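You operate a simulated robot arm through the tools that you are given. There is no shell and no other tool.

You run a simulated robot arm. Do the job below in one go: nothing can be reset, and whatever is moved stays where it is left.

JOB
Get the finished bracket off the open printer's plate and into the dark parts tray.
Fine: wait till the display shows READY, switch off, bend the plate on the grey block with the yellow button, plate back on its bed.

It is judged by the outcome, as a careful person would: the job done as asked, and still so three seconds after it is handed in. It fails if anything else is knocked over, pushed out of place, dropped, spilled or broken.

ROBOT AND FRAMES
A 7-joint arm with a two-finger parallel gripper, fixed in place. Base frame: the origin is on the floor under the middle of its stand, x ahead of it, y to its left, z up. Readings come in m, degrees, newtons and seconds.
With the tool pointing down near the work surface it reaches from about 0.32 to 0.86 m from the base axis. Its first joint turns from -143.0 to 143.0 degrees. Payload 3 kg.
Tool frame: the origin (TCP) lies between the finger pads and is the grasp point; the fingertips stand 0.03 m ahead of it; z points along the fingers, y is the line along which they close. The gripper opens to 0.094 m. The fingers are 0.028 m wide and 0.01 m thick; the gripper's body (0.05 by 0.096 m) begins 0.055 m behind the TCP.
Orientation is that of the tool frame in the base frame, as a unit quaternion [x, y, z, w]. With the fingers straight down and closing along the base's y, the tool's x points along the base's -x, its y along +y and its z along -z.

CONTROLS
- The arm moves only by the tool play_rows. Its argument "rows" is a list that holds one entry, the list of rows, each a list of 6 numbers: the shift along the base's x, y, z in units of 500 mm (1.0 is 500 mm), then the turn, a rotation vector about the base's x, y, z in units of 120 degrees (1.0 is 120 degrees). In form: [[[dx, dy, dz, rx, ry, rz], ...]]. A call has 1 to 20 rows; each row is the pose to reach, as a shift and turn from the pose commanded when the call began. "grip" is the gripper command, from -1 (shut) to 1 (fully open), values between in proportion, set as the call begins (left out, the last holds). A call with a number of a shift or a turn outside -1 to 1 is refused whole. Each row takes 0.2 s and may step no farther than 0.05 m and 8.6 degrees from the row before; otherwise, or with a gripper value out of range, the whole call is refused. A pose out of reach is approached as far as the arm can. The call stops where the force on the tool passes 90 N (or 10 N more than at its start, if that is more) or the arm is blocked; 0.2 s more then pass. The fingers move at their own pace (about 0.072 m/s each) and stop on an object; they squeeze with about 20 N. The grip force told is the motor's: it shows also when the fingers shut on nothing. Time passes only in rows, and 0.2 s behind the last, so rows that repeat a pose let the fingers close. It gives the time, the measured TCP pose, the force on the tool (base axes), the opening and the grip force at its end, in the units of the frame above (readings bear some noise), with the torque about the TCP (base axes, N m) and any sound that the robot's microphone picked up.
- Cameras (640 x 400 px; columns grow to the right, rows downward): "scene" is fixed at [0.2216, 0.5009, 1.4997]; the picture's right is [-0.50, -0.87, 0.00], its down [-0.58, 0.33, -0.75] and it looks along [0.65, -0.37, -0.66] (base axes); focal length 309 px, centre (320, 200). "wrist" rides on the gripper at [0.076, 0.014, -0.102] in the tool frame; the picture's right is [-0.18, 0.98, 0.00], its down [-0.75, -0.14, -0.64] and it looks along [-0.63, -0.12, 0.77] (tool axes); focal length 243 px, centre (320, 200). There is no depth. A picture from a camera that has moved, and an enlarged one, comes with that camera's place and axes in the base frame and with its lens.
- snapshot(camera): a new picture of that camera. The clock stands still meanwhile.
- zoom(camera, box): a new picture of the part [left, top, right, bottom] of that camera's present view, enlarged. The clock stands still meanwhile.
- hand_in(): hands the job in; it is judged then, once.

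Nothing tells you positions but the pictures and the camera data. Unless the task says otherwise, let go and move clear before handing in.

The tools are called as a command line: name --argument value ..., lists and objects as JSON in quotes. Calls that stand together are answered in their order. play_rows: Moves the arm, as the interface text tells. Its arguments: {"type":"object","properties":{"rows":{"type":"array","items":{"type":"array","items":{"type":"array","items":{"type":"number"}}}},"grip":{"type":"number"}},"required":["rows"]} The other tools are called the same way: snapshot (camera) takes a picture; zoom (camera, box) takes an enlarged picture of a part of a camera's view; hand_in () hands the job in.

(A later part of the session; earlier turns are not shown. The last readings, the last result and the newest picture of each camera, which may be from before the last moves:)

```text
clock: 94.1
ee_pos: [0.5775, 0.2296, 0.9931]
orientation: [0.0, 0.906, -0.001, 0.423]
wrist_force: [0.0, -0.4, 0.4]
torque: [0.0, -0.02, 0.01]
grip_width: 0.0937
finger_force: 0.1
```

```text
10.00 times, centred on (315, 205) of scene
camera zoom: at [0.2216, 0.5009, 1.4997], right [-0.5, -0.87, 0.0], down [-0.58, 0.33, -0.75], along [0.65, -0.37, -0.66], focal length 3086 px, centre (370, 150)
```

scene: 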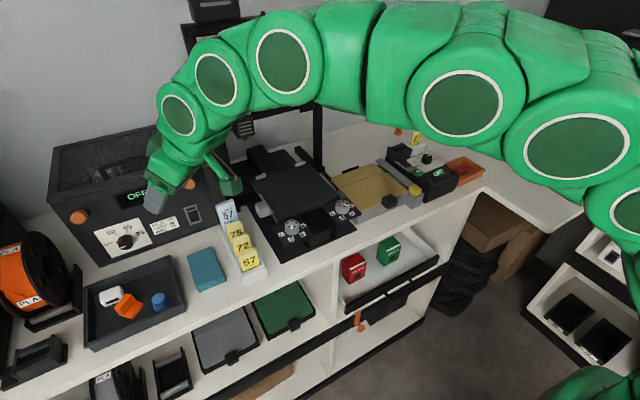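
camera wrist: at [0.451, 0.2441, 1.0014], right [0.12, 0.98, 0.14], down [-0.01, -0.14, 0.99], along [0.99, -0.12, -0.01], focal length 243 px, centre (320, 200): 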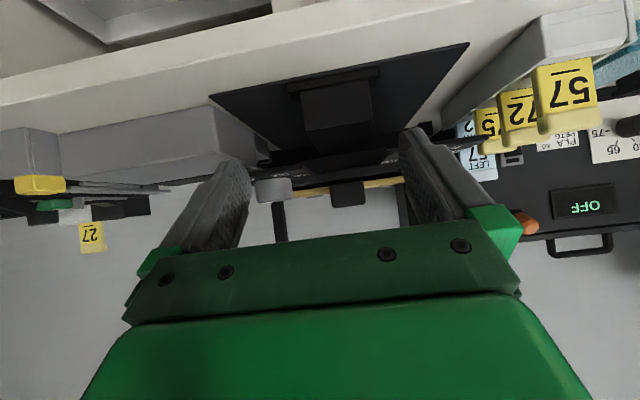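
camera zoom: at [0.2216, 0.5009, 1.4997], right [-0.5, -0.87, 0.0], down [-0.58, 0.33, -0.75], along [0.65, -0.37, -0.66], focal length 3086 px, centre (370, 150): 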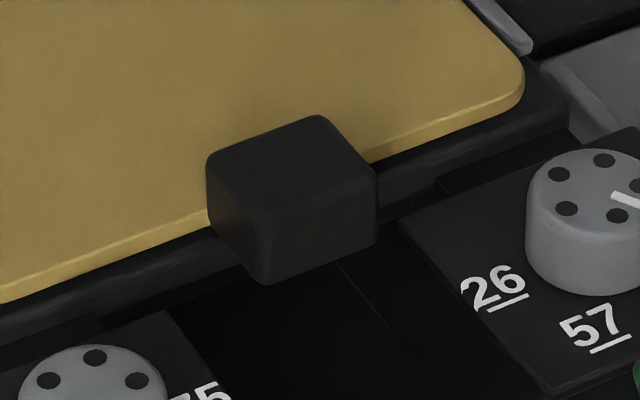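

Comparing the same scene crops from before and now, the plate's front and tab sit about 4 mm higher than they did originally while the rear is at its old height, so the front isn't seated. I'll lower the camera a little to see what the tab is resting on.

play_rows --rows '[[[0, 0, -0.03, 0, 0, 0], [0, 0, -0.06, 0, 0, 0], [0, 0, -0.07, 0, 0, 0]]]'

zoom --camera "wrist" --box '[270, 130, 430, 240]'

zoom --camera "wrist" --box '[310, 160, 400, 230]'

```text
clock: 94.9
ee_pos: [0.5781, 0.2314, 0.9578]
orientation: [-0.001, 0.906, 0.0, 0.423]
wrist_force: [-0.4, 0.0, 0.5]
torque: [0.03, -0.03, -0.05]
grip_width: 0.0939
finger_force: 0.1
```

```text
3.64 times, centred on (350, 185) of wrist
camera zoom: at [0.4513, 0.245, 0.9671], right [0.12, 0.98, 0.14], down [-0.01, -0.14, 0.99], along [0.99, -0.12, -0.01], focal length 882 px, centre (211, 254)
```

zoom: 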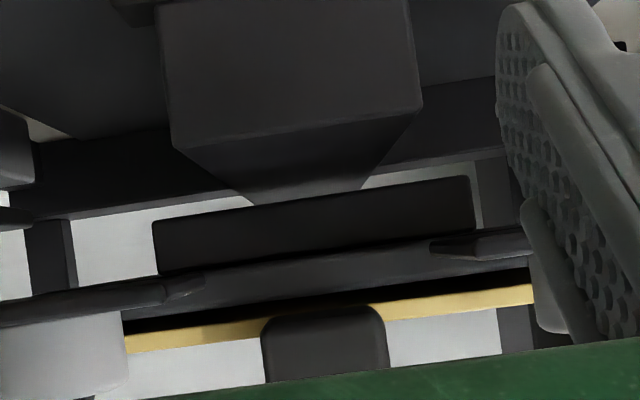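

```text
5.71 times, centred on (355, 195) of wrist
camera zoom: at [0.4513, 0.245, 0.9671], right [0.12, 0.98, 0.14], down [-0.01, -0.14, 0.99], along [0.99, -0.12, -0.01], focal length 1386 px, centre (120, 229)
```

zoom: 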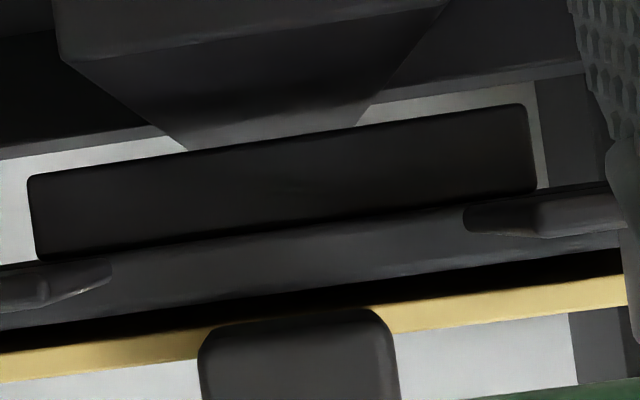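

The picture shows an even gap under the front edge, with the tab free of obstructions. I'll go round to the right side for a profile view of the plate and lips.

play_rows --grip 0 --rows '[[[-0.016, -0.022, 0.084, 0, 0, 0], [-0.026, -0.062, 0.164, 0, 0, 0], [-0.026, -0.122, 0.234, 0, 0, 0], [-0.016, -0.192, 0.284, 0, 0, 0.068], [0.004, -0.262, 0.324, 0, 0, 0.136], [0.034, -0.322, 0.344, 0, 0, 0.204], [0.074, -0.362, 0.364, 0, 0, 0.272], [0.114, -0.382, 0.384, 0, 0, 0.34], [0.164, -0.392, 0.384, 0, 0, 0.408], [0.224, -0.392, 0.384, 0, 0, 0.476], [0.284, -0.392, 0.384, 0, 0, 0.544], [0.344, -0.382, 0.364, 0, 0, 0.612], [0.384, -0.372, 0.344, 0, 0, 0.68], [0.414, -0.362, 0.304, 0, 0, 0.748]]]'

snapshot --camera "scene"

snapshot --camera "wrist"

```text
clock: 98.1
ee_pos: [0.7693, 0.0422, 1.205]
orientation: [0.649, -0.606, -0.278, -0.365]
wrist_force: [0.1, 0.9, 0.2]
torque: [-0.02, 0.0, 0.01]
grip_width: 0.0471
finger_force: 0.2
stopped in row 14: the arm was blocked; the commanded pose is now the measured one
```

```text
taken
```

scene: 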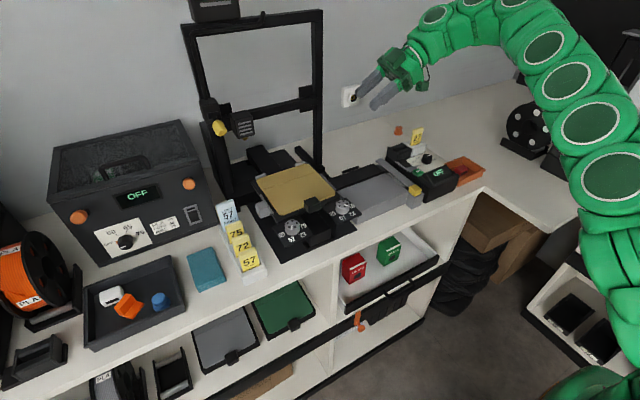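

```text
taken
camera wrist: at [0.7546, -0.0864, 1.2027], right [-0.99, 0.11, 0.01], down [0.01, -0.08, 1.0], along [0.11, 0.99, 0.08], focal length 243 px, centre (320, 200)
```

wrist: 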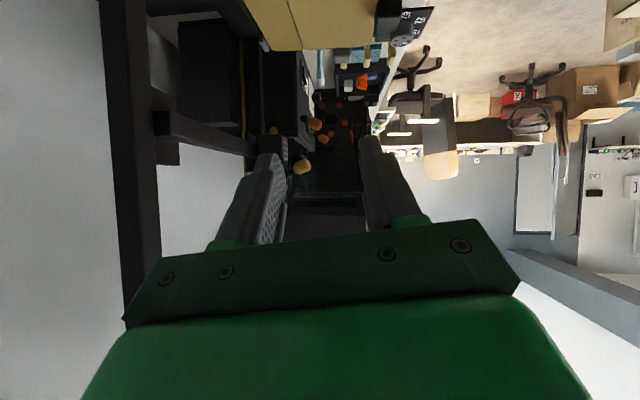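

The arm ran into its own limits there (no contact), so I'll drop the side view. The scene camera now has a clear view, so I'll compare the plate with the first pictures using the same crops.

zoom --camera "scene" --box '[250, 160, 350, 240]'

zoom --camera "scene" --box '[230, 130, 390, 260]'

zoom --camera "scene" --box '[310, 160, 355, 195]'

zoom --camera "scene" --box '[252, 160, 292, 215]'

```text
5.00 times, centred on (300, 200) of scene
camera zoom: at [0.2216, 0.5009, 1.4997], right [-0.5, -0.87, 0.0], down [-0.58, 0.33, -0.75], along [0.65, -0.37, -0.66], focal length 1543 px, centre (420, 200)
```

zoom: 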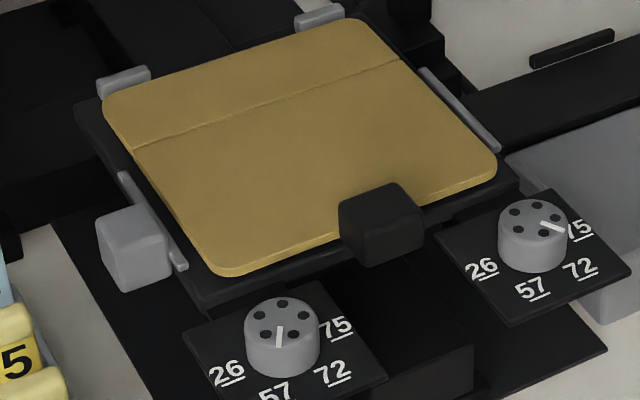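

```text
3.08 times, centred on (310, 195) of scene
camera zoom: at [0.2216, 0.5009, 1.4997], right [-0.5, -0.87, 0.0], down [-0.58, 0.33, -0.75], along [0.65, -0.37, -0.66], focal length 950 px, centre (351, 215)
```

zoom: 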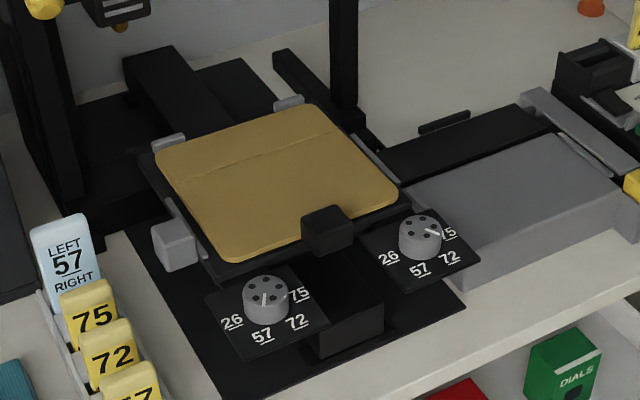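

```text
11.43 times, centred on (332, 178) of scene
camera zoom: at [0.2216, 0.5009, 1.4997], right [-0.5, -0.87, 0.0], down [-0.58, 0.33, -0.75], along [0.65, -0.37, -0.66], focal length 3527 px, centre (177, 457)
```

zoom: 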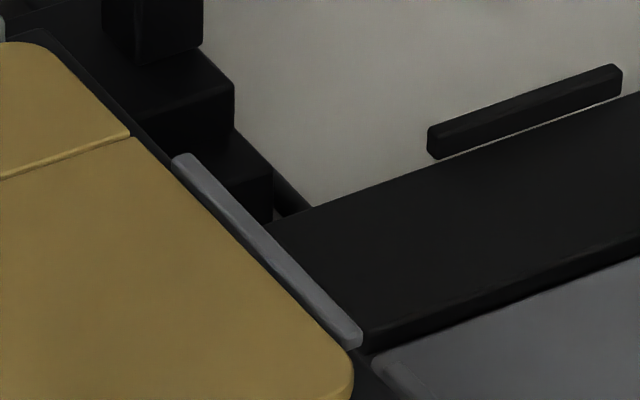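

```text
7.27 times, centred on (272, 188) of scene
camera zoom: at [0.2216, 0.5009, 1.4997], right [-0.5, -0.87, 0.0], down [-0.58, 0.33, -0.75], along [0.65, -0.37, -0.66], focal length 2245 px, centre (669, 291)
```

zoom: 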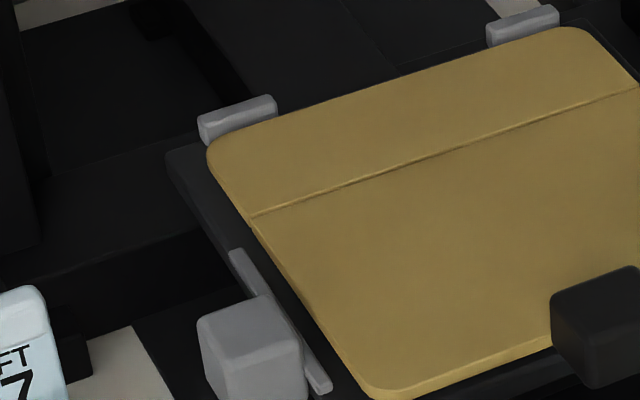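

The plate seems to lie about 1–1.5 mm too near the right lip with its front up. I'll return above the tab with the tool straight, regrip, and re-seat it slightly further left.

play_rows --rows '[[[-0.0241, 0.0288, -0.0121, -0.0236, 0.031, -0.0552], [-0.0483, 0.0576, -0.0243, -0.0473, 0.062, -0.1103], [-0.0724, 0.0864, -0.0364, -0.0709, 0.093, -0.1655], [-0.0966, 0.1151, -0.0486, -0.0945, 0.1241, -0.2206], [-0.1207, 0.1439, -0.0607, -0.1182, 0.1551, -0.2758], [-0.1449, 0.1727, -0.0729, -0.1418, 0.1861, -0.331], [-0.169, 0.2015, -0.085, -0.1654, 0.2171, -0.3861], [-0.1931, 0.2303, -0.0971, -0.189, 0.2481, -0.4413], [-0.2173, 0.2591, -0.1093, -0.2127, 0.2791, -0.4965], [-0.2414, 0.2879, -0.1214, -0.2363, 0.3102, -0.5516], [-0.2656, 0.3166, -0.1336, -0.2599, 0.3412, -0.6068], [-0.2897, 0.3454, -0.1457, -0.2836, 0.3722, -0.6619], [-0.3139, 0.3742, -0.1579, -0.3072, 0.4032, -0.7171], [-0.338, 0.403, -0.17, -0.3072, 0.4032, -0.7171]]]'

snapshot --camera "wrist"

```text
clock: 101.1
ee_pos: [0.5989, 0.2417, 1.1215]
orientation: [0.002, 1.0, 0.0, -0.001]
wrist_force: [0.7, 0.7, 0.4]
torque: [-0.01, 0.01, 0.03]
grip_width: 0.0469
finger_force: 0.0
```

```text
taken
camera wrist: at [0.5247, 0.2566, 1.2248], right [0.19, 0.98, 0.0], down [0.75, -0.14, 0.64], along [0.63, -0.12, -0.77], focal length 243 px, centre (320, 200)
```

wrist: 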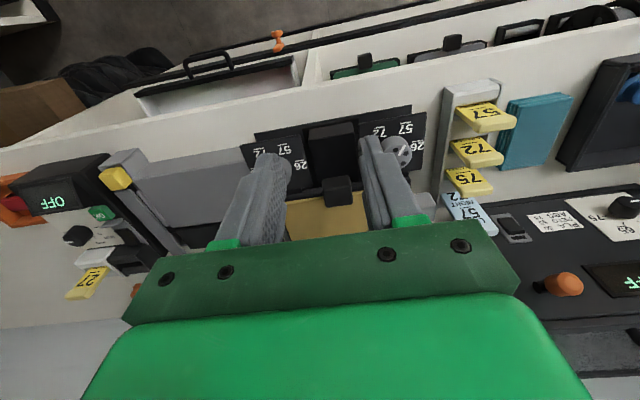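

play_rows --rows '[[[0.05, 0.002, -0.03, 0, 0, 0], [0.1, 0.004, -0.07, 0, 0, 0], [0.15, 0.004, -0.11, 0, 0, 0], [0.19, 0.004, -0.143, 0, 0, 0], [0.19, 0.004, -0.143, 0, 0, 0]]]'

zoom --camera "wrist" --box '[230, 80, 410, 210]'

```text
clock: 102.3
ee_pos: [0.6941, 0.2443, 1.0495]
orientation: [0.001, 1.0, 0.0, 0.001]
wrist_force: [0.4, 0.0, -1.1]
torque: [-0.01, 0.0, 0.01]
grip_width: 0.0469
finger_force: 0.1
```

```text
3.08 times, centred on (320, 145) of wrist
camera zoom: at [0.619, 0.2589, 1.153], right [0.19, 0.98, 0.0], down [0.75, -0.14, 0.64], along [0.63, -0.12, -0.77], focal length 746 px, centre (320, 369)
```

zoom: 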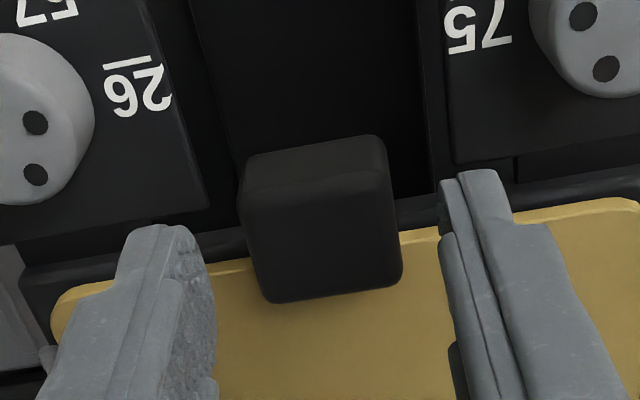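

play_rows --rows '[[[0, 0.001, -0.02, 0, 0, 0], [0, 0.001, -0.045, 0, 0, 0], [0, 0.001, -0.06, 0, 0, 0], [0, 0.001, -0.072, 0, 0, 0]]]'

```text
clock: 103.3
ee_pos: [0.6928, 0.2443, 1.0114]
orientation: [0.001, 1.0, -0.001, 0.0]
wrist_force: [0.2, -1.1, 0.3]
torque: [0.01, -0.02, -0.01]
grip_width: 0.0469
finger_force: 0.0
```

play_rows --grip -1 --rows '[[[0, 0, 0.003, 0, 0, 0], [0, 0, 0.003, 0, 0, 0], [0, 0, 0.003, 0, 0, 0], [0, 0, 0.003, 0, 0, 0]]]'

zoom --camera "wrist" --box '[250, 110, 390, 220]'

```text
clock: 104.3
ee_pos: [0.6945, 0.244, 1.0139]
orientation: [0.002, 1.0, -0.001, 0.0]
wrist_force: [-2.4, -13.0, -4.2]
torque: [-0.01, 0.55, -0.25]
grip_width: 0.0339
finger_force: 20.3
```

```text
3.64 times, centred on (320, 165) of wrist
camera zoom: at [0.6182, 0.2592, 1.1174], right [0.19, 0.98, 0.0], down [0.75, -0.14, 0.64], along [0.63, -0.12, -0.77], focal length 882 px, centre (320, 327)
```

zoom: 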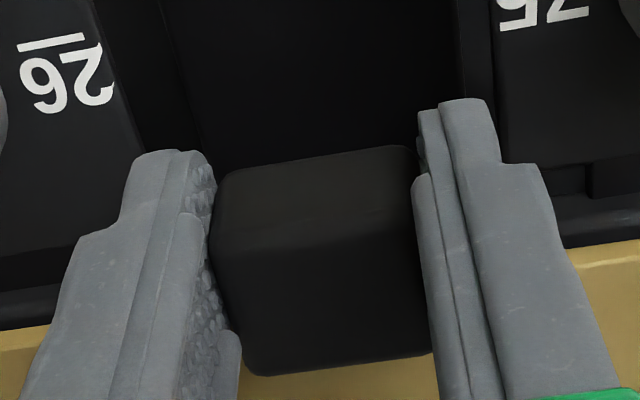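

The plate resists sideways motion, so something on the bed locates it. I'll lift the plate away and examine the bare bed closely for features.

play_rows --rows '[[[0, -0.002, 0.006, 0, 0, 0], [0, -0.002, 0.014, 0, 0, 0], [0, -0.002, 0.024, 0, 0, 0], [0, -0.002, 0.05, 0, 0, 0], [0, -0.002, 0.1, 0, 0, 0], [0, -0.002, 0.14, 0, 0, 0]]]'

```text
clock: 105.7
ee_pos: [0.6931, 0.2453, 1.0852]
orientation: [0.001, 1.0, -0.001, 0.0]
wrist_force: [-0.3, -0.3, -1.7]
torque: [0.02, 0.14, 0.0]
grip_width: 0.0336
finger_force: 20.4
```

play_rows --rows '[[[-0.01, -0.03, 0, 0, 0, 0], [-0.03, -0.09, 0, 0, 0, 0], [-0.05, -0.16, 0, 0, 0, 0], [-0.07, -0.23, 0, 0, 0, 0], [-0.09, -0.3, 0, 0, 0, 0], [-0.1, -0.36, 0, 0, 0, 0], [-0.1, -0.4, 0, 0, 0, 0], [-0.1, -0.4, 0, 0, 0, 0]]]'

zoom --camera "scene" --box '[245, 155, 345, 235]'

zoom --camera "scene" --box '[250, 165, 305, 205]'

zoom --camera "scene" --box '[295, 160, 350, 205]'

zoom --camera "scene" --box '[270, 185, 330, 225]'

zoom --camera "scene" --box '[320, 120, 440, 220]'

```text
clock: 107.5
ee_pos: [0.6442, 0.0442, 1.0846]
orientation: [0.001, 1.0, -0.001, 0.001]
wrist_force: [0.3, 0.2, -1.8]
torque: [-0.03, 0.17, 0.0]
grip_width: 0.0337
finger_force: 19.3
```

```text
5.00 times, centred on (295, 195) of scene
camera zoom: at [0.2216, 0.5009, 1.4997], right [-0.5, -0.87, 0.0], down [-0.58, 0.33, -0.75], along [0.65, -0.37, -0.66], focal length 1543 px, centre (445, 225)
```

zoom: 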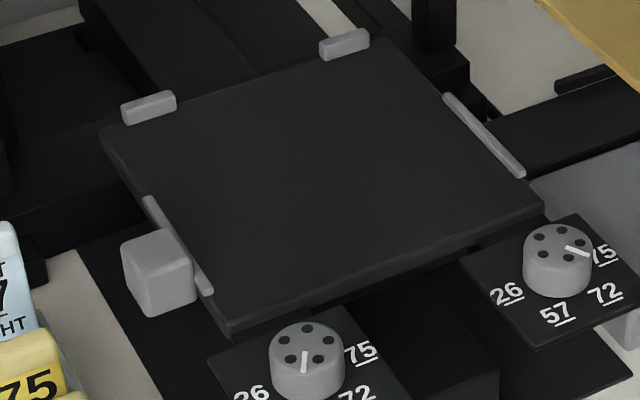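

```text
10.00 times, centred on (278, 185) of scene
camera zoom: at [0.2216, 0.5009, 1.4997], right [-0.5, -0.87, 0.0], down [-0.58, 0.33, -0.75], along [0.65, -0.37, -0.66], focal length 3086 px, centre (745, 350)
```

zoom: 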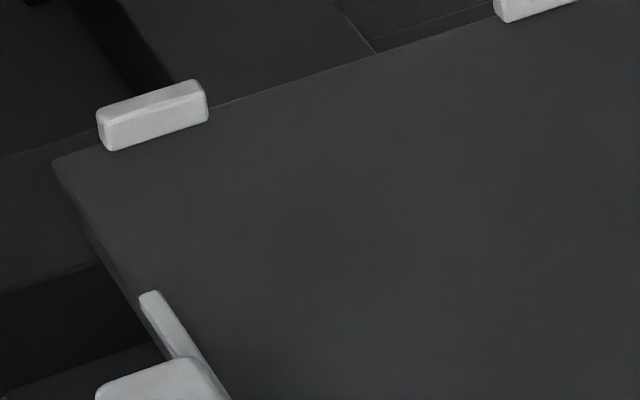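

```text
8.89 times, centred on (322, 182) of scene
camera zoom: at [0.2216, 0.5009, 1.4997], right [-0.5, -0.87, 0.0], down [-0.58, 0.33, -0.75], along [0.65, -0.37, -0.66], focal length 2743 px, centre (298, 356)
```

zoom: 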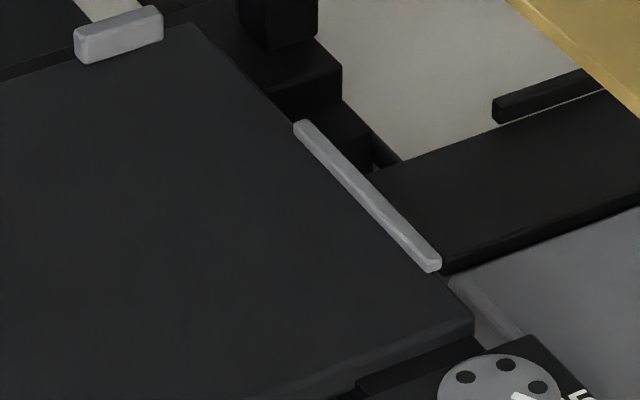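

```text
10.00 times, centred on (300, 205) of scene
camera zoom: at [0.2216, 0.5009, 1.4997], right [-0.5, -0.87, 0.0], down [-0.58, 0.33, -0.75], along [0.65, -0.37, -0.66], focal length 3086 px, centre (520, 150)
```

zoom: 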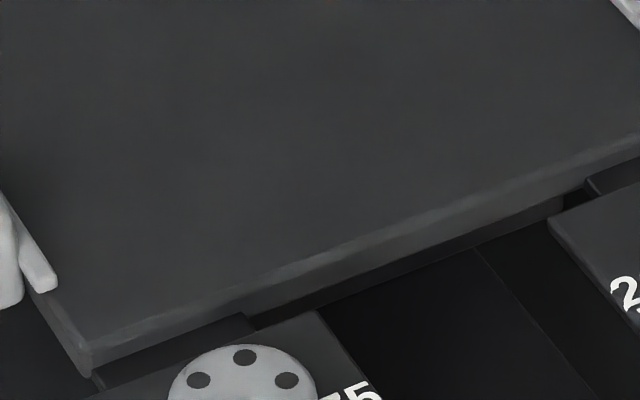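

```text
4.00 times, centred on (380, 170) of scene
camera zoom: at [0.2216, 0.5009, 1.4997], right [-0.5, -0.87, 0.0], down [-0.58, 0.33, -0.75], along [0.65, -0.37, -0.66], focal length 1234 px, centre (80, 320)
```

zoom: 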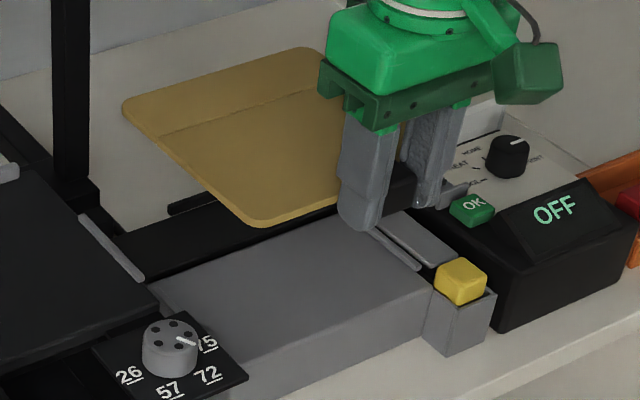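

The bare bed is a plain slab with low side lips, and no pins. So the cause is clear: the tab hangs slightly below the plate, and its rear edge was catching on the bed's front edge because the plate was 1–2 mm too far back. I'll bring it back over the bed about 3 mm nearer to me and 1 mm further left.

play_rows --rows '[[[0.0, 0.04, 0, 0, 0, 0], [0.01, 0.1, 0, 0, 0, 0], [0.03, 0.17, 0, 0, 0, 0], [0.05, 0.24, 0, 0, 0, 0], [0.07, 0.31, 0, 0, 0, 0], [0.085, 0.365, 0, 0, 0, 0], [0.0926, 0.4, -0.004, 0, 0, 0], [0.0926, 0.401, -0.008, 0, 0, 0], [0.0926, 0.401, -0.008, 0, 0, 0]]]'

zoom --camera "scene" --box '[240, 140, 360, 240]'

```text
clock: 109.5
ee_pos: [0.6925, 0.2449, 1.0802]
orientation: [0.002, 1.0, 0.0, 0.0]
wrist_force: [-0.1, 0.6, -0.6]
torque: [0.02, 0.13, 0.01]
grip_width: 0.0338
finger_force: 20.3
```

```text
4.00 times, centred on (300, 190) of scene
camera zoom: at [0.2216, 0.5009, 1.4997], right [-0.5, -0.87, 0.0], down [-0.58, 0.33, -0.75], along [0.65, -0.37, -0.66], focal length 1234 px, centre (400, 240)
```

zoom: 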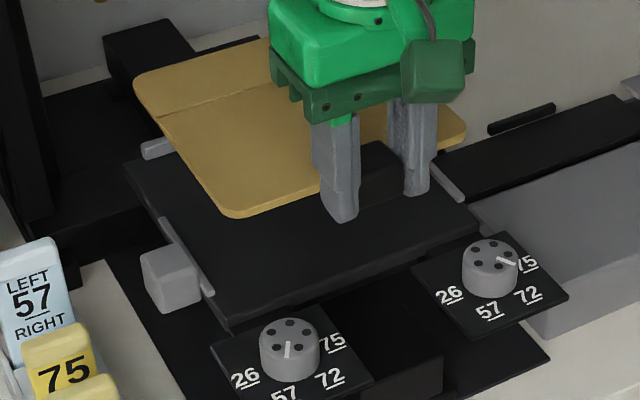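

play_rows --rows '[[[-0.003, 0, -0.03, 0, 0, 0.0014], [-0.003, 0, -0.06, 0, 0, 0.0014], [-0.003, 0, -0.09, 0, 0, 0.0014], [-0.003, 0, -0.11, 0, 0, 0.0014], [-0.003, 0, -0.124, 0, 0, 0.0014], [-0.003, 0, -0.124, 0, 0, 0.0014]]]'

zoom --camera "scene" --box '[250, 160, 350, 240]'

zoom --camera "wrist" --box '[180, 120, 500, 260]'

```text
clock: 110.9
ee_pos: [0.6881, 0.245, 1.0182]
orientation: [-0.001, 1.0, 0.0, 0.001]
wrist_force: [-0.6, 0.1, -1.0]
torque: [-0.01, 0.14, 0.0]
grip_width: 0.034
finger_force: 19.9
```

```text
5.00 times, centred on (300, 200) of scene
camera zoom: at [0.2216, 0.5009, 1.4997], right [-0.5, -0.87, 0.0], down [-0.58, 0.33, -0.75], along [0.65, -0.37, -0.66], focal length 1543 px, centre (420, 200)
```

zoom: 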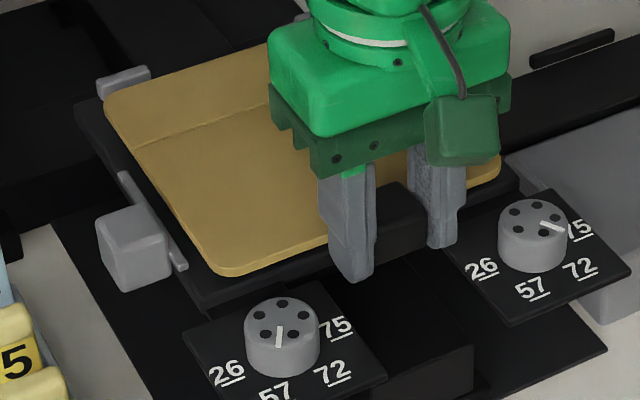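

```text
2.00 times, centred on (340, 190) of wrist
camera zoom: at [0.6132, 0.2588, 1.1215], right [0.18, 0.98, 0.0], down [0.75, -0.14, 0.64], along [0.63, -0.12, -0.77], focal length 485 px, centre (280, 220)
```

zoom: 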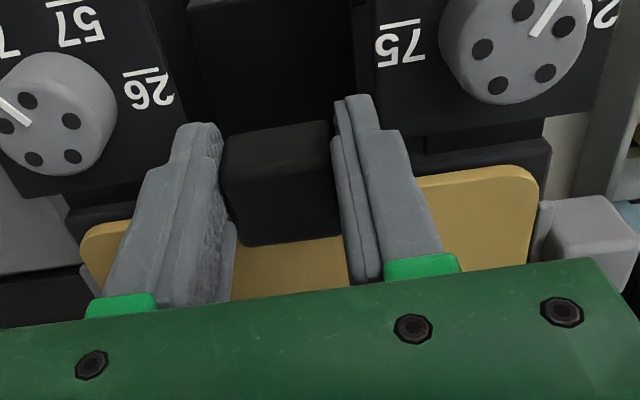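

play_rows --rows '[[[0.001, 0, -0.004, 0, 0, 0], [0.002, 0, -0.007, 0, 0, 0], [0.002, 0, -0.01, 0, 0, 0], [0.002, 0, -0.012, 0, 0, 0]]]'

```text
clock: 111.9
ee_pos: [0.6894, 0.2444, 1.0121]
orientation: [0.0, 1.0, 0.0, 0.002]
wrist_force: [-2.4, -4.0, 16.2]
torque: [0.0, -0.61, -0.22]
grip_width: 0.0337
finger_force: 19.7
```

zoom --camera "scene" --box '[250, 200, 300, 240]'

zoom --camera "scene" --box '[250, 160, 350, 240]'

zoom --camera "wrist" --box '[400, 160, 490, 240]'

zoom --camera "wrist" --box '[200, 180, 290, 250]'

```text
10.00 times, centred on (275, 220) of scene
camera zoom: at [0.2216, 0.5009, 1.4997], right [-0.5, -0.87, 0.0], down [-0.58, 0.33, -0.75], along [0.65, -0.37, -0.66], focal length 3086 px, centre (770, 0)
```

zoom: 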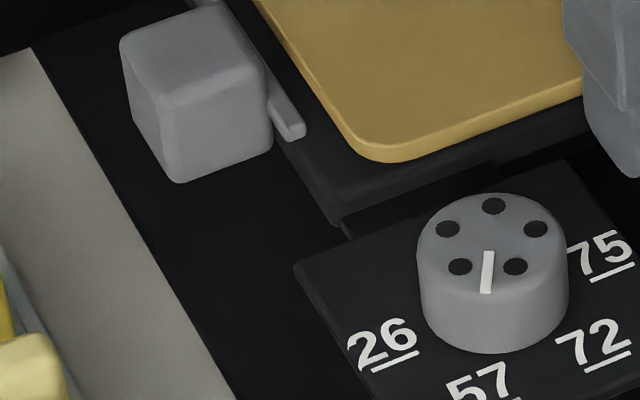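

```text
5.00 times, centred on (300, 200) of scene
camera zoom: at [0.2216, 0.5009, 1.4997], right [-0.5, -0.87, 0.0], down [-0.58, 0.33, -0.75], along [0.65, -0.37, -0.66], focal length 1543 px, centre (420, 200)
```

zoom: 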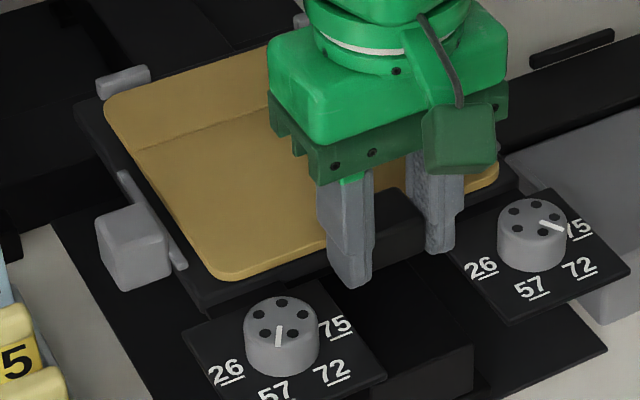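

```text
5.00 times, centred on (445, 200) of wrist
camera zoom: at [0.6149, 0.2588, 1.1161], right [0.18, 0.98, 0.0], down [0.75, -0.14, 0.64], along [0.63, -0.12, -0.76], focal length 1213 px, centre (-305, 200)
```

zoom: 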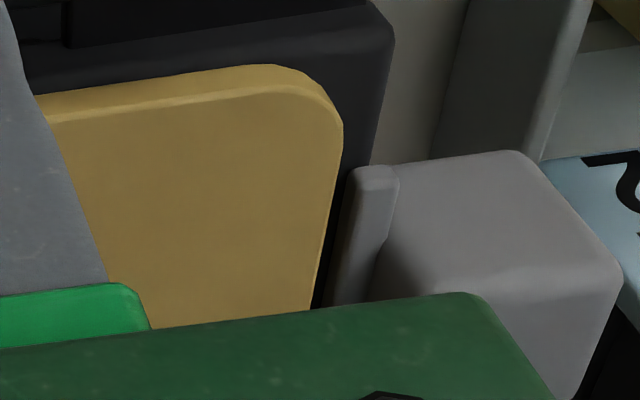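

```text
5.71 times, centred on (245, 215) of wrist
camera zoom: at [0.6149, 0.2588, 1.1161], right [0.18, 0.98, 0.0], down [0.75, -0.14, 0.64], along [0.63, -0.12, -0.76], focal length 1386 px, centre (749, 114)
```

zoom: 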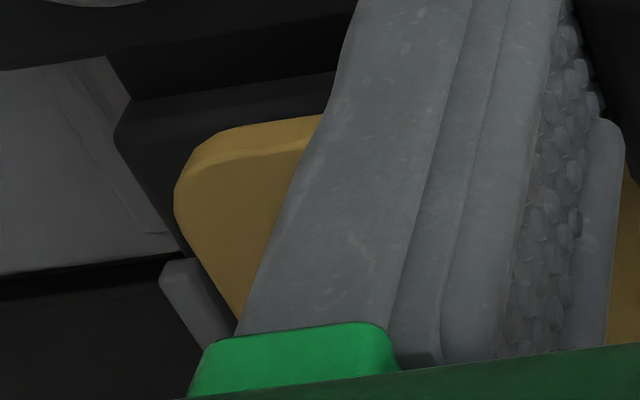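

play_rows --rows '[[[0, 0, 0.002, 0, 0, 0], [0, 0, 0.003, 0, 0, 0]]]'

```text
clock: 112.5
ee_pos: [0.6914, 0.246, 1.014]
orientation: [0.0, 1.0, -0.001, -0.001]
wrist_force: [3.0, -9.1, 3.9]
torque: [0.0, 0.13, -0.45]
grip_width: 0.0339
finger_force: 20.5
```

The sideways force (9 N towards -y, acting near the left lip's front end) shows the plate's edge is riding on a side lip. I'll hunt sideways in half-millimetre steps under light downward pressure to let it drop in.

play_rows --rows '[[[0, -0.001, -0.002, 0, 0, 0], [0, -0.001, -0.002, 0, 0, 0]]]'

```text
clock: 113.1
ee_pos: [0.6899, 0.2456, 1.0121]
orientation: [-0.001, 1.0, 0.0, 0.001]
wrist_force: [1.8, -2.8, 6.3]
torque: [0.0, 0.07, -0.02]
grip_width: 0.0338
finger_force: 20.3
```

play_rows --rows '[[[0, -0.001, -0.002, 0, 0, 0], [0, -0.001, -0.002, 0, 0, 0]]]'

```text
clock: 113.7
ee_pos: [0.6911, 0.245, 1.0109]
orientation: [-0.001, 1.0, 0.0, 0.001]
wrist_force: [-2.2, -0.1, 21.1]
torque: [0.04, -0.72, 0.11]
grip_width: 0.0339
finger_force: 20.1
```

zoom --camera "scene" --box '[250, 200, 300, 240]'

zoom --camera "scene" --box '[250, 160, 350, 240]'

```text
10.00 times, centred on (275, 220) of scene
camera zoom: at [0.2216, 0.5009, 1.4997], right [-0.5, -0.87, 0.0], down [-0.58, 0.33, -0.75], along [0.65, -0.37, -0.66], focal length 3086 px, centre (770, 0)
```

zoom: 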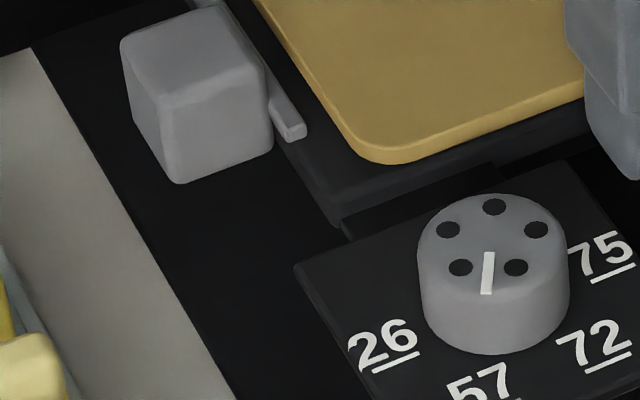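

```text
5.00 times, centred on (300, 200) of scene
camera zoom: at [0.2216, 0.5009, 1.4997], right [-0.5, -0.87, 0.0], down [-0.58, 0.33, -0.75], along [0.65, -0.37, -0.66], focal length 1543 px, centre (420, 200)
```

zoom: 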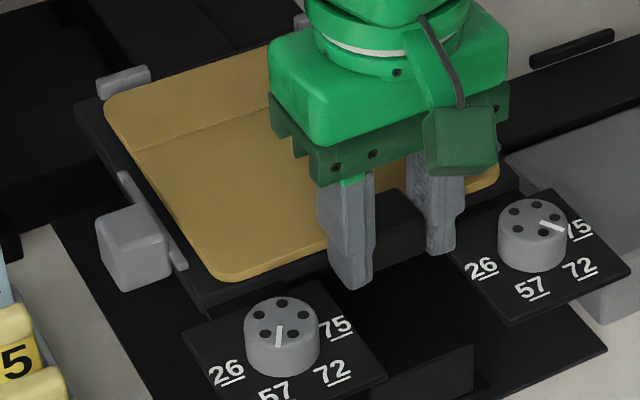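

The sideways force has vanished, the height reads 1.0109 (the original was 1.0107), and the front corner is back at its original place relative to the dial. I'll ease off and release.

play_rows --rows '[[[0, 0, 0.002, 0, 0, 0], [0, 0, 0.002, 0, 0, 0]]]'

```text
clock: 114.3
ee_pos: [0.69, 0.2451, 1.0117]
orientation: [0.0, 1.0, 0.0, 0.001]
wrist_force: [4.1, 3.8, 9.8]
torque: [0.18, -0.05, 0.37]
grip_width: 0.0338
finger_force: 20.1
```

play_rows --grip 0.0 --rows '[[[0, 0, 0, 0, 0, 0], [0, 0, 0, 0, 0, 0], [0, 0, 0, 0, 0, 0]]]'

zoom --camera "scene" --box '[250, 200, 300, 240]'

zoom --camera "scene" --box '[250, 160, 350, 240]'

```text
clock: 115.1
ee_pos: [0.6899, 0.2442, 1.0118]
orientation: [0.001, 1.0, -0.001, 0.001]
wrist_force: [-0.2, 0.2, -0.1]
torque: [-0.02, -0.02, 0.0]
grip_width: 0.047
finger_force: 0.1
```

```text
10.00 times, centred on (275, 220) of scene
camera zoom: at [0.2216, 0.5009, 1.4997], right [-0.5, -0.87, 0.0], down [-0.58, 0.33, -0.75], along [0.65, -0.37, -0.66], focal length 3086 px, centre (770, 0)
```

zoom: 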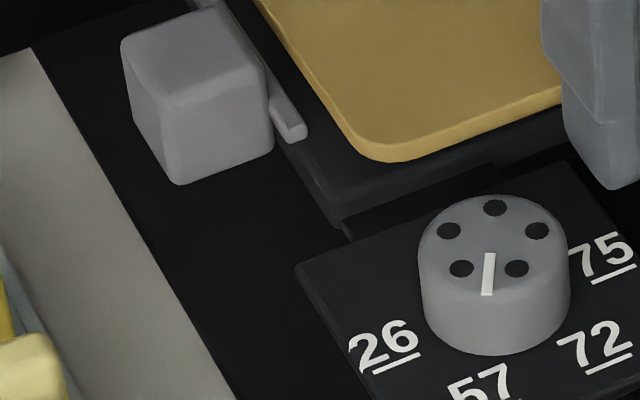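

```text
5.00 times, centred on (300, 200) of scene
camera zoom: at [0.2216, 0.5009, 1.4997], right [-0.5, -0.87, 0.0], down [-0.58, 0.33, -0.75], along [0.65, -0.37, -0.66], focal length 1543 px, centre (420, 200)
```

zoom: 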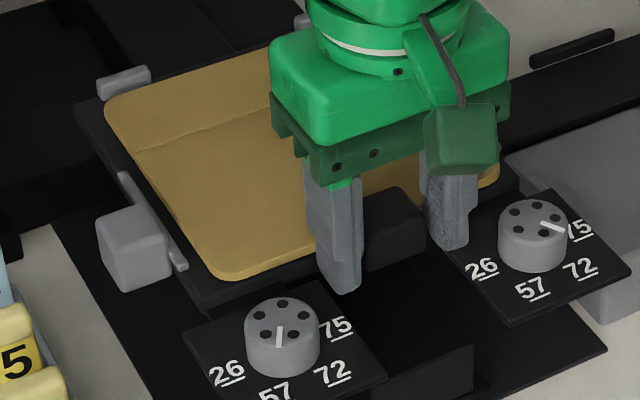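

play_rows --rows '[[[0, 0, 0.02, 0, 0, 0], [0, 0, 0.06, 0, 0, 0], [0, 0, 0.12, 0, 0, 0], [-0.05, -0.005, 0.16, 0, -0.0583, 0], [-0.11, -0.01, 0.17, 0, -0.1167, 0], [-0.17, -0.02, 0.14, 0, -0.175, 0], [-0.21, -0.03, 0.08, 0, -0.2333, 0], [-0.225, -0.03, 0.01, 0, -0.2917, 0], [-0.225, -0.03, -0.03, 0, -0.3542, 0], [-0.225, -0.03, -0.04, 0, -0.4167, 0], [-0.225, -0.03, -0.04, 0, -0.4167, 0]]]'

snapshot --camera "wrist"

zoom --camera "wrist" --box '[285, 165, 345, 215]'

zoom --camera "wrist" --box '[345, 160, 405, 210]'

zoom --camera "scene" --box '[250, 160, 350, 240]'

```text
clock: 117.5
ee_pos: [0.5778, 0.2281, 0.9949]
orientation: [0.0, 0.905, 0.0, 0.425]
wrist_force: [-0.6, 0.5, 0.9]
torque: [0.03, 0.0, 0.01]
grip_width: 0.0469
finger_force: 0.1
```

```text
taken
camera wrist: at [0.4504, 0.2425, 1.0015], right [0.12, 0.98, 0.14], down [-0.01, -0.14, 0.99], along [0.99, -0.12, -0.01], focal length 243 px, centre (320, 200)
```

wrist: 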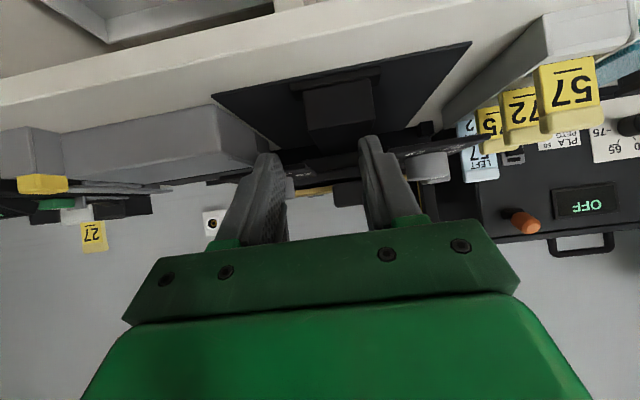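

```text
8.00 times, centred on (315, 190) of wrist
camera zoom: at [0.4504, 0.2425, 1.0015], right [0.12, 0.98, 0.14], down [-0.01, -0.14, 0.99], along [0.99, -0.12, -0.01], focal length 1941 px, centre (360, 280)
```

zoom: 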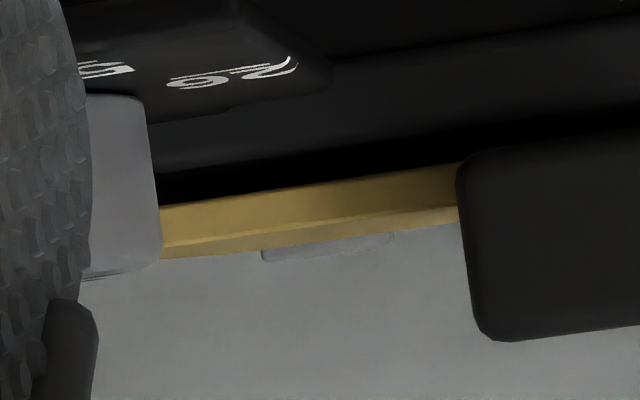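

```text
8.00 times, centred on (375, 185) of wrist
camera zoom: at [0.4504, 0.2425, 1.0015], right [0.12, 0.98, 0.14], down [-0.01, -0.14, 0.99], along [0.99, -0.12, -0.01], focal length 1941 px, centre (-120, 320)
```

zoom: 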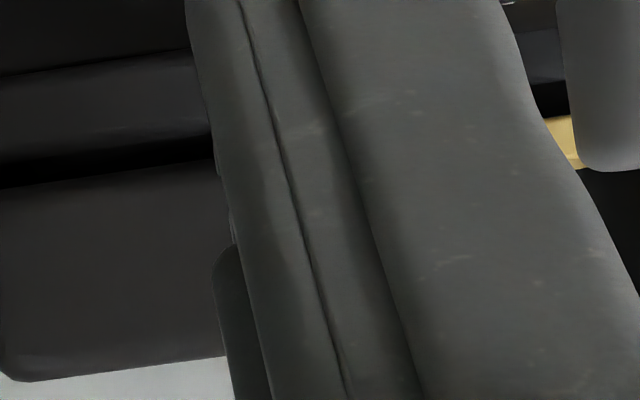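

```text
5.00 times, centred on (300, 200) of scene
camera zoom: at [0.2216, 0.5009, 1.4997], right [-0.5, -0.87, 0.0], down [-0.58, 0.33, -0.75], along [0.65, -0.37, -0.66], focal length 1543 px, centre (420, 200)
```

zoom: 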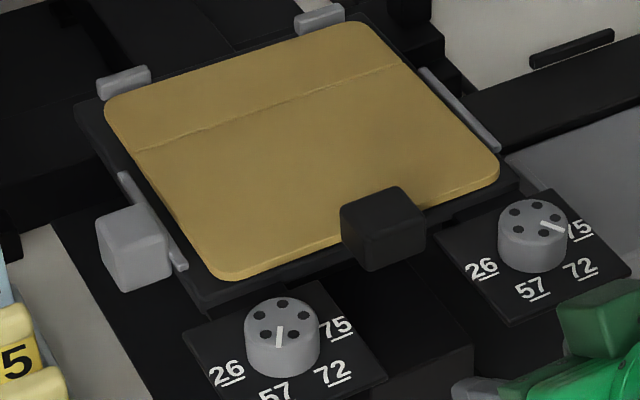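

zoom --camera "scene" --box '[290, 185, 340, 225]'

zoom --camera "scene" --box '[250, 200, 300, 240]'

zoom --camera "scene" --box '[560, 105, 620, 150]'

```text
10.00 times, centred on (315, 205) of scene
camera zoom: at [0.2216, 0.5009, 1.4997], right [-0.5, -0.87, 0.0], down [-0.58, 0.33, -0.75], along [0.65, -0.37, -0.66], focal length 3086 px, centre (370, 150)
```

zoom: 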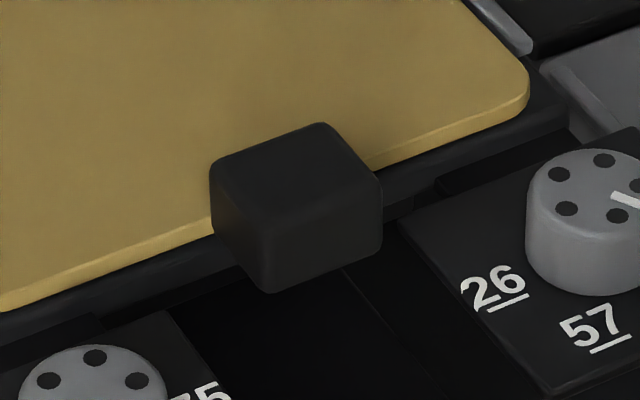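

```text
10.00 times, centred on (275, 220) of scene
camera zoom: at [0.2216, 0.5009, 1.4997], right [-0.5, -0.87, 0.0], down [-0.58, 0.33, -0.75], along [0.65, -0.37, -0.66], focal length 3086 px, centre (770, 0)
```

zoom: 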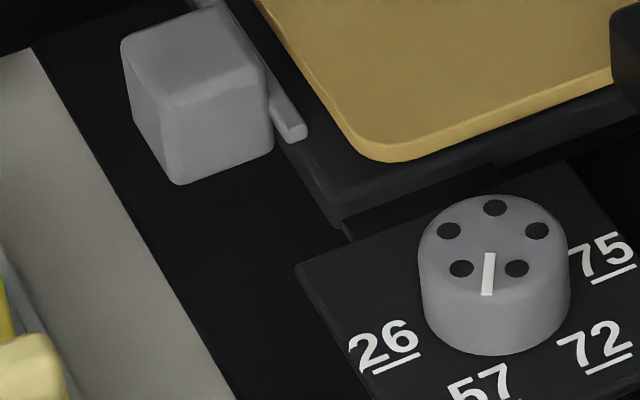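

```text
8.89 times, centred on (590, 128) of scene
camera zoom: at [0.2216, 0.5009, 1.4997], right [-0.5, -0.87, 0.0], down [-0.58, 0.33, -0.75], along [0.65, -0.37, -0.66], focal length 2743 px, centre (-2080, 844)
```

zoom: 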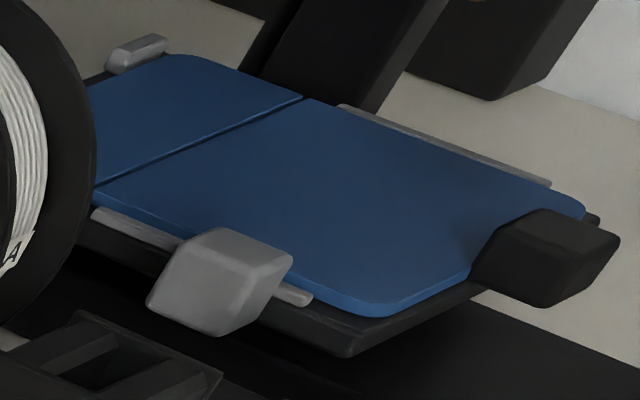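

The front-edge view alone can't tell me whether this gap is the natural state. I'll measure the plate's level by gently touching its top with closed fingertips at the front and near the fold.

play_rows --grip -1 --rows '[[[0, 0, 0.06, 0, 0.0595, 0], [0.01, -0.01, 0.13, 0, 0.119, 0], [0.04, -0.02, 0.18, 0, 0.1786, 0], [0.09, -0.03, 0.22, 0, 0.2381, 0], [0.15, -0.04, 0.23, 0, 0.2976, 0], [0.21, -0.05, 0.23, 0, 0.3571, 0], [0.27, -0.056, 0.22, 0, 0.4167, 0], [0.32, -0.056, 0.18, 0, 0.4167, 0], [0.325, -0.056, 0.12, 0, 0.4167, 0], [0.325, -0.056, 0.08, 0, 0.4167, 0]]]'

zoom --camera "wrist" --box '[220, 80, 420, 220]'

```text
clock: 119.7
ee_pos: [0.7413, 0.2009, 1.0326]
orientation: [-0.001, 1.0, -0.001, 0.0]
wrist_force: [-0.5, 0.5, -0.2]
torque: [-0.01, 0.0, 0.02]
grip_width: 0.0
finger_force: 20.1
```

```text
2.86 times, centred on (320, 150) of wrist
camera zoom: at [0.6652, 0.2154, 1.1361], right [0.18, 0.98, 0.0], down [0.75, -0.14, 0.64], along [0.63, -0.12, -0.77], focal length 693 px, centre (320, 343)
```

zoom: 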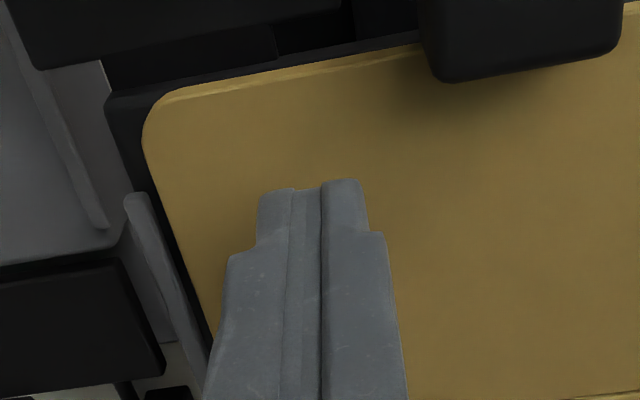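

play_rows --rows '[[[0, 0, -0.01, 0, 0, 0], [0, 0, -0.018, 0, 0, 0], [0, 0, -0.022, 0, 0, 0]]]'

```text
clock: 120.5
ee_pos: [0.7408, 0.2004, 1.0215]
orientation: [-0.001, 1.0, 0.0, 0.001]
wrist_force: [1.0, 0.0, 0.5]
torque: [0.0, -0.03, 0.02]
grip_width: 0.0001
finger_force: 19.9
```

play_rows --rows '[[[0, 0, -0.002, 0, 0, 0], [0, 0, -0.004, 0, 0, 0]]]'

```text
clock: 121.1
ee_pos: [0.7415, 0.201, 1.0198]
orientation: [0.0, 1.0, 0.0, 0.001]
wrist_force: [0.8, 2.9, 5.3]
torque: [0.07, 0.07, -0.01]
grip_width: 0.0
finger_force: 20.0
```

play_rows --rows '[[[0, 0, -0.002, 0, 0, 0], [0, 0, -0.004, 0, 0, 0]]]'

```text
clock: 121.7
ee_pos: [0.7406, 0.2024, 1.0192]
orientation: [-0.001, 1.0, 0.0, 0.002]
wrist_force: [-4.5, 0.9, 28.7]
torque: [0.11, 0.26, 0.15]
grip_width: 0.0
finger_force: 19.6
```

play_rows --rows '[[[0, 0, 0.01, 0, 0, 0], [0, 0, 0.03, 0, 0, 0], [0.06, -0.01, 0.03, 0, 0, 0], [0.12, -0.02, 0.03, 0, 0, 0], [0.156, -0.02, 0.03, 0, 0, 0], [0.156, -0.02, 0.012, 0, 0, 0], [0.156, -0.02, 0.004, 0, 0, 0]]]'

```text
clock: 123.3
ee_pos: [0.8184, 0.1913, 1.02]
orientation: [0.0, 1.0, 0.0, 0.001]
wrist_force: [0.1, 0.8, 0.6]
torque: [-0.02, -0.01, -0.02]
grip_width: 0.0
finger_force: 19.8
```

play_rows --rows '[[[0, 0, -0.002, 0, 0, 0], [0, 0, -0.004, 0, 0, 0]]]'

```text
clock: 123.9
ee_pos: [0.8193, 0.1917, 1.019]
orientation: [0.0, 1.0, 0.0, 0.001]
wrist_force: [-0.4, -2.1, 9.1]
torque: [-0.03, 0.14, -0.03]
grip_width: 0.0
finger_force: 20.0
```

Front and fold heights agree within about 0.7 mm, so the plate is level front to back and solid. I'll check the left side too, to rule out any roll.

play_rows --rows '[[[0, 0, 0.01, 0, 0, 0], [0, 0, 0.04, 0, 0, 0], [-0.06, 0.04, 0.06, 0, 0, 0], [-0.12, 0.1, 0.06, 0, 0, 0], [-0.15, 0.17, 0.06, 0, 0, 0], [-0.156, 0.2, 0.05, 0, 0, 0], [-0.156, 0.2, 0.02, 0, 0, 0], [-0.156, 0.2, 0.006, 0, 0, 0]]]'

```text
clock: 125.7
ee_pos: [0.7418, 0.2922, 1.0209]
orientation: [0.0, 1.0, -0.001, 0.0]
wrist_force: [0.2, 0.6, -0.7]
torque: [0.01, 0.0, 0.02]
grip_width: 0.0003
finger_force: 20.0
```

play_rows --rows '[[[0, 0, -0.002, 0, 0, 0], [0, 0, -0.004, 0, 0, 0]]]'

```text
clock: 126.3
ee_pos: [0.7414, 0.2909, 1.0197]
orientation: [0.0, 1.0, -0.001, 0.001]
wrist_force: [-2.6, 0.6, 15.6]
torque: [0.01, 0.28, -0.07]
grip_width: 0.0
finger_force: 19.3
```

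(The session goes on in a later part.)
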